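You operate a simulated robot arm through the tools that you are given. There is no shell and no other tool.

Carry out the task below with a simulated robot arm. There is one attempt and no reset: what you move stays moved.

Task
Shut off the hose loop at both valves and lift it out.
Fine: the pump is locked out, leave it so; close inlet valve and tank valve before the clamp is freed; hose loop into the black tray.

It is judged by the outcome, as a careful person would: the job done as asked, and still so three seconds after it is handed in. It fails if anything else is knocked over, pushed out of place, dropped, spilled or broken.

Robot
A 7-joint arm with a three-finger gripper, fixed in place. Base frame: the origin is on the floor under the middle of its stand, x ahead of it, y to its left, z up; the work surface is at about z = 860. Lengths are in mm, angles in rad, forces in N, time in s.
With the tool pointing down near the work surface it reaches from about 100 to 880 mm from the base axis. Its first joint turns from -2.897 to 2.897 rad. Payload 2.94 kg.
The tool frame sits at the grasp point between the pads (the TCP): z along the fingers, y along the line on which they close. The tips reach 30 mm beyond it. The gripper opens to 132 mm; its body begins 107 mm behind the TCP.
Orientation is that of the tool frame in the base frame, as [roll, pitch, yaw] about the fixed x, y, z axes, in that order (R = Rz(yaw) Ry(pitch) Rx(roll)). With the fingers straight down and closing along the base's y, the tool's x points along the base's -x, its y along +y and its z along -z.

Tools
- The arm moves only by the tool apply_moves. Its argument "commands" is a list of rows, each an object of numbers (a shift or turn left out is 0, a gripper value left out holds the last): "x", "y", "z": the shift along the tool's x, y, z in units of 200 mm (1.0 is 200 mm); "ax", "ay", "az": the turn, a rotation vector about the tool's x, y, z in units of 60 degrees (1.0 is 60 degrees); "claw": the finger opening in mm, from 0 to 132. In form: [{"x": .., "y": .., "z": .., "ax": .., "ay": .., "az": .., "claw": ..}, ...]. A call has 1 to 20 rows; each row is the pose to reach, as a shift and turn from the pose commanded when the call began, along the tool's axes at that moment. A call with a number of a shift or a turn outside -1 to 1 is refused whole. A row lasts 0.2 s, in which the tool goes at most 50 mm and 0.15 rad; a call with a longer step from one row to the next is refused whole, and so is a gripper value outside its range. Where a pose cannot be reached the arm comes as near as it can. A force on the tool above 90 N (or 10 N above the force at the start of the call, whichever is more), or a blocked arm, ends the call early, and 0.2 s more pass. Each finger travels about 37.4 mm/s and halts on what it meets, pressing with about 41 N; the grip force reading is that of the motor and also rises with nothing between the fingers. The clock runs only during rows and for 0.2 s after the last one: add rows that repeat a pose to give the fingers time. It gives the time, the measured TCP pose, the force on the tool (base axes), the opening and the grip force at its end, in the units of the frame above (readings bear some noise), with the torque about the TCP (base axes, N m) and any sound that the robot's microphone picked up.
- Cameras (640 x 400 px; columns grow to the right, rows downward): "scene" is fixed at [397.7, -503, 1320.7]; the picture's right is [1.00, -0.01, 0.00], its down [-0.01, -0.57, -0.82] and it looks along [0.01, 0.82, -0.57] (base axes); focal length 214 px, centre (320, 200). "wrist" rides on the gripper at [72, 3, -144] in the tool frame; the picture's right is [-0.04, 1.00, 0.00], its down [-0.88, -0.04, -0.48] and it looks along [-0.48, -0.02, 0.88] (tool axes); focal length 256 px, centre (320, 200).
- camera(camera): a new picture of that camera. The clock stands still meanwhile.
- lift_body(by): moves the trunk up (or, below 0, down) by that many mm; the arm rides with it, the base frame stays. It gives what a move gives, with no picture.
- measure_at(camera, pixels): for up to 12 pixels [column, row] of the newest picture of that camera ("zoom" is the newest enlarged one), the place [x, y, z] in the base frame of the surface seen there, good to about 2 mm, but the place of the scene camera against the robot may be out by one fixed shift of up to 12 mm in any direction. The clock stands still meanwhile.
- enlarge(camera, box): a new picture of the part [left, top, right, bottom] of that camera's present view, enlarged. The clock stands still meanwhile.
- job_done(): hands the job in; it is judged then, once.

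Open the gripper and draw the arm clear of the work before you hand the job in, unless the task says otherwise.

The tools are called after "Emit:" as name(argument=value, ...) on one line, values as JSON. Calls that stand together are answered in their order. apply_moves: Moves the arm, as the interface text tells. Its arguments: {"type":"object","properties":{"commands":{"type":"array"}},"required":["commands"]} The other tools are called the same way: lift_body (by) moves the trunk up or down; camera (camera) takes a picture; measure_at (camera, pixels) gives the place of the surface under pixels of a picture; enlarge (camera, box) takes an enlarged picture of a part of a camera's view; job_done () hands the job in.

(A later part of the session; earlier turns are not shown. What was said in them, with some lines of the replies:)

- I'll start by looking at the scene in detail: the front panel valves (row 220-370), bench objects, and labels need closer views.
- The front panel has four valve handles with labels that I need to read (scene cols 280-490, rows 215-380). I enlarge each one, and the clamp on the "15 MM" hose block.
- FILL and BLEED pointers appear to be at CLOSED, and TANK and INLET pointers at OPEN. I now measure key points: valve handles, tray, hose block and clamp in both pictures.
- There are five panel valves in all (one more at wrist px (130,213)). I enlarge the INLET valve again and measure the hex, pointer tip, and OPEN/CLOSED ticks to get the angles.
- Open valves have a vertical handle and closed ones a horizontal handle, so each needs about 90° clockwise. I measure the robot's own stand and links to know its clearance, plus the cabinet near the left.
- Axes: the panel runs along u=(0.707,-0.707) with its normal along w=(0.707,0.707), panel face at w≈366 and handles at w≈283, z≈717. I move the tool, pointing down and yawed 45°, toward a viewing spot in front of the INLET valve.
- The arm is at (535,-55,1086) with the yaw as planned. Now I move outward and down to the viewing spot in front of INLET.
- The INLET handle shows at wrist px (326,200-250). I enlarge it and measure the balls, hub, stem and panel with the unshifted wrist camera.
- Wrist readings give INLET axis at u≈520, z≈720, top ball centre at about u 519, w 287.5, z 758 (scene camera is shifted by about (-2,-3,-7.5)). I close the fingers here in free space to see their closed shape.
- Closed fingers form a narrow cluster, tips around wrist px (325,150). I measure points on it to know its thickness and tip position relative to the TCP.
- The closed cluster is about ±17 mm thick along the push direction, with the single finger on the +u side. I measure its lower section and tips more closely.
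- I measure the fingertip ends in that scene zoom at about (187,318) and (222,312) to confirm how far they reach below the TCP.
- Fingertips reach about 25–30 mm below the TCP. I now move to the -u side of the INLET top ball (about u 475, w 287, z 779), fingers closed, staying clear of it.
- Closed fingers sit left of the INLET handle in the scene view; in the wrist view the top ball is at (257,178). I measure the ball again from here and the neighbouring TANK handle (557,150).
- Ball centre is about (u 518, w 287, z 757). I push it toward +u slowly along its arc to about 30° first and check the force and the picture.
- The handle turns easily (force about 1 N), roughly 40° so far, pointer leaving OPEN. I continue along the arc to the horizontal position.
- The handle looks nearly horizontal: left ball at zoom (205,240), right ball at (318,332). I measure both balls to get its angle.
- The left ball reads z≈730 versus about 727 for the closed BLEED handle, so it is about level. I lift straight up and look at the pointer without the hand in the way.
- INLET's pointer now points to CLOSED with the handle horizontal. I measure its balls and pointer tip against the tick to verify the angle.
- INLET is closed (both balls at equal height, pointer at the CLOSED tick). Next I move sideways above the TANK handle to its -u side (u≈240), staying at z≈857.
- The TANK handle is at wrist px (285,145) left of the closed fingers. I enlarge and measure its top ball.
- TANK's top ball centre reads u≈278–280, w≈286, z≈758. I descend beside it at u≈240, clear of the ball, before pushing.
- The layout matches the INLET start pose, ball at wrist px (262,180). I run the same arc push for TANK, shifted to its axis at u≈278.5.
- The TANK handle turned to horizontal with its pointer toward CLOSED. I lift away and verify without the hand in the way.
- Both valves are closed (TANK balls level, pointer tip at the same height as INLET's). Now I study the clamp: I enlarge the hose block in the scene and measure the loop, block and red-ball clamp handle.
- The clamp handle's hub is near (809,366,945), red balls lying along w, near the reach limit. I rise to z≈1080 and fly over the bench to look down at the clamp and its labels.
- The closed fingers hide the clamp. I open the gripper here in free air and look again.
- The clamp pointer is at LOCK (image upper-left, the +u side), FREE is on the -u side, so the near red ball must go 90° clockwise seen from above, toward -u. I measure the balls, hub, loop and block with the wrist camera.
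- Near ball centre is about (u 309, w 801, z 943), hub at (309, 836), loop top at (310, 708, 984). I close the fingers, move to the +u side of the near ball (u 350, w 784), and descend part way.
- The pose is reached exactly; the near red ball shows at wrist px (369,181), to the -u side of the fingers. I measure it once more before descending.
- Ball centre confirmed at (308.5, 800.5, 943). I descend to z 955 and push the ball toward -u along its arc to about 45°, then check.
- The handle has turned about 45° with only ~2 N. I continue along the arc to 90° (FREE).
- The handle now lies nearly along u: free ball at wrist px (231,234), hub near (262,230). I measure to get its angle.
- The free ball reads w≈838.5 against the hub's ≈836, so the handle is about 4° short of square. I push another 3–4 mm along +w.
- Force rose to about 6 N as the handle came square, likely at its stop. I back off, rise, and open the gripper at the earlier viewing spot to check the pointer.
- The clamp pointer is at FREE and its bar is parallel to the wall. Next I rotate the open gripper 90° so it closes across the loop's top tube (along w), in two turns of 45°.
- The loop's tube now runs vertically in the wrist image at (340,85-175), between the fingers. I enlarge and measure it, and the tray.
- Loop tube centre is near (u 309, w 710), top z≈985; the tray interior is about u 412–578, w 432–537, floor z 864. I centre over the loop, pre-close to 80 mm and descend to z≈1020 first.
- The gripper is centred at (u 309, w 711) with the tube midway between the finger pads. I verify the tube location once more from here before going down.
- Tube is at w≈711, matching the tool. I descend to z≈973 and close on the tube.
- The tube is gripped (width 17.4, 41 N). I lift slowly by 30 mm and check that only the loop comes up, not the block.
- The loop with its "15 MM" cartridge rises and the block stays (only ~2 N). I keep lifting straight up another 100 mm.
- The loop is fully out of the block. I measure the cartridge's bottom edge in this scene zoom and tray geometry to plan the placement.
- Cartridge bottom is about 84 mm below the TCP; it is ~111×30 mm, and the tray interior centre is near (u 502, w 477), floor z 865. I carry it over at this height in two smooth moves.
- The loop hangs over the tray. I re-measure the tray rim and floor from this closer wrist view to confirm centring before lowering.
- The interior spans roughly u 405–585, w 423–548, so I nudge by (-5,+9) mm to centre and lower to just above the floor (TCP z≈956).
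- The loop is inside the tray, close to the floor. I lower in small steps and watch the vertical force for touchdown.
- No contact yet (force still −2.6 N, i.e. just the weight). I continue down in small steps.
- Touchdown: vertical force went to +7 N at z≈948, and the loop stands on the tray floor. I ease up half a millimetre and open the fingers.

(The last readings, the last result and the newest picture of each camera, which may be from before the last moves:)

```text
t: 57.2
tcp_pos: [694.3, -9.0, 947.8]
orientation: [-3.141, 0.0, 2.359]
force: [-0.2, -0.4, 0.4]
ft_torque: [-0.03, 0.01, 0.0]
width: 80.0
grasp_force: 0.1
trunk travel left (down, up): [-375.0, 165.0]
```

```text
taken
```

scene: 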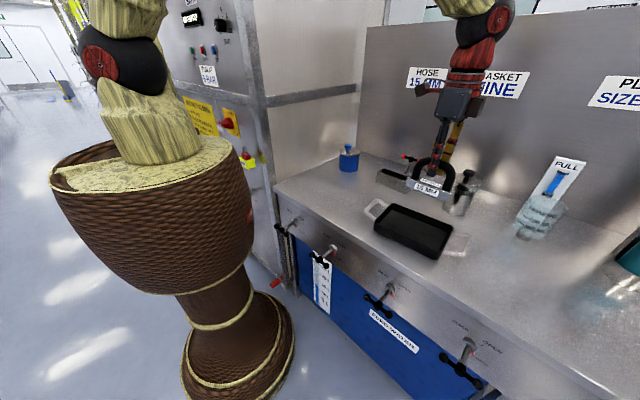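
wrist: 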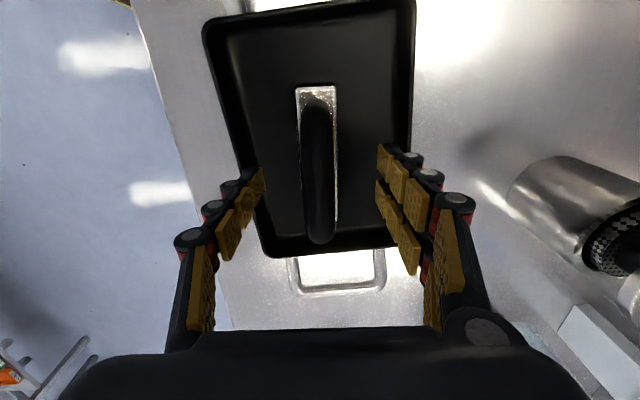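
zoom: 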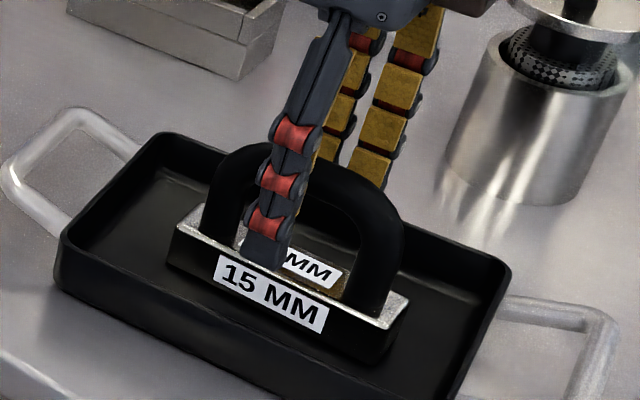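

The loop stands upright in the tray and the fingers are clear of it. I raise the arm straight up and then draw it back.

Emit:
apply_moves(commands=[{"z": -0.1}, {"z": -0.25}, {"z": -0.45}, {"z": -0.65}, {"z": -0.85}, {"z": -1.0}, {"z": -1.0}])

Emit:
apply_moves(commands=[{"z": -0.1, "y": -0.1, "x": 0.1}, {"z": -0.2, "y": -0.25, "x": 0.2}, {"z": -0.3, "y": -0.4, "x": 0.3}, {"z": -0.3, "y": -0.55, "x": 0.4}, {"z": -0.3, "y": -0.7, "x": 0.5}, {"z": -0.3, "y": -0.7, "x": 0.5}])

Emit:
camera(camera="scene")

Emit:
enlarge(camera="scene", box=[330, 130, 490, 270])

Emit:
enlarge(camera="scene", box=[260, 200, 500, 400])

Emit:
enlarge(camera="scene", box=[370, 140, 430, 195])

```text
t: 58.8
tcp_pos: [694.3, -8.8, 1148.6]
orientation: [-3.141, -0.002, 2.356]
force: [0.5, 1.0, 0.4]
ft_torque: [0.01, 0.0, 0.03]
width: 80.0
grasp_force: 0.1
trunk travel left (down, up): [-375.0, 165.0]
```

```text
t: 60.2
tcp_pos: [524.2, -36.6, 1207.5]
orientation: [-3.141, -0.002, 2.357]
force: [0.2, 0.4, 0.9]
ft_torque: [0.02, -0.03, -0.02]
width: 80.1
grasp_force: 0.0
trunk travel left (down, up): [-375.0, 165.0]
```

```text
taken
```

scene: 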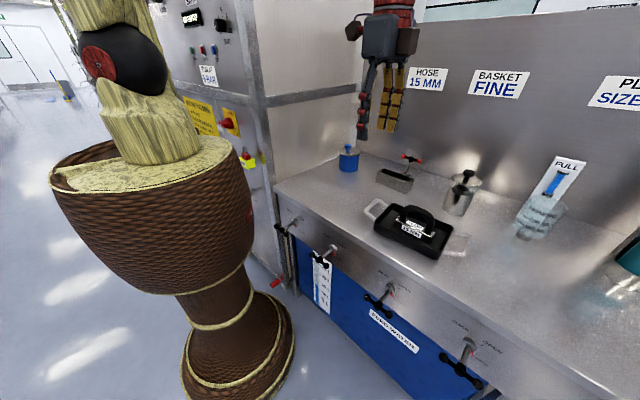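

```text
2.86 times, centred on (410, 200) of scene
```

zoom: 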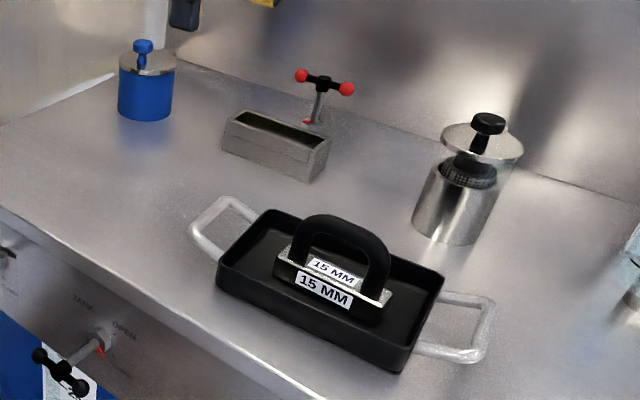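

```text
2.00 times, centred on (380, 300) of scene
```

zoom: 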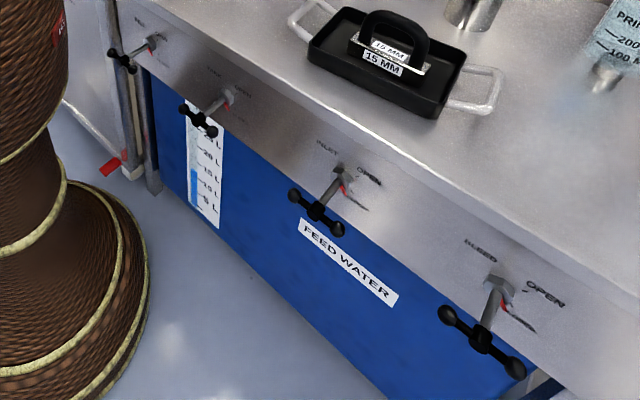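

```text
7.27 times, centred on (400, 168) of scene
```

zoom: 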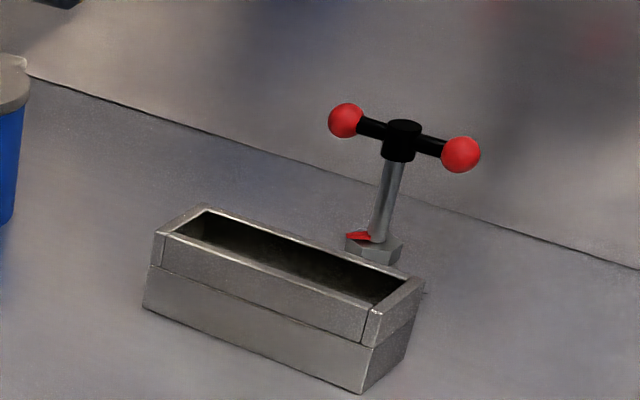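

Everything is in place: TANK and INLET handles horizontal with pointers at CLOSED, FILL and BLEED unchanged, the clamp at FREE, the empty block in place, and the loop upright in the black tray. The gripper is open and clear at z≈1207, so I hand the job in.

Emit:
job_done()

```text
The job is handed in.
```

I closed both valves, freed the clamp, lifted the hose loop out and stood it upright in the black tray. I then handed the job in; I have not seen a result back from the judging.

- **Valves:** INLET and TANK were each turned 90° to CLOSED, before the clamp was touched. Their handles read level and the pointers sit at the CLOSED ticks. FILL and BLEED looked closed already, and I left them alone.
- **Clamp:** It was turned from LOCK to FREE, checked by its pointer.
- **Hose loop:** The block stayed on the bench as the loop came out of it. The loop was set down on the tray floor with light contact before I let go.
- **Pump:** I did not touch the isolator or the lock.

The arm finished with the gripper open to 80 mm, raised clear of the bench. The last pictures show nothing else knocked over or moved.
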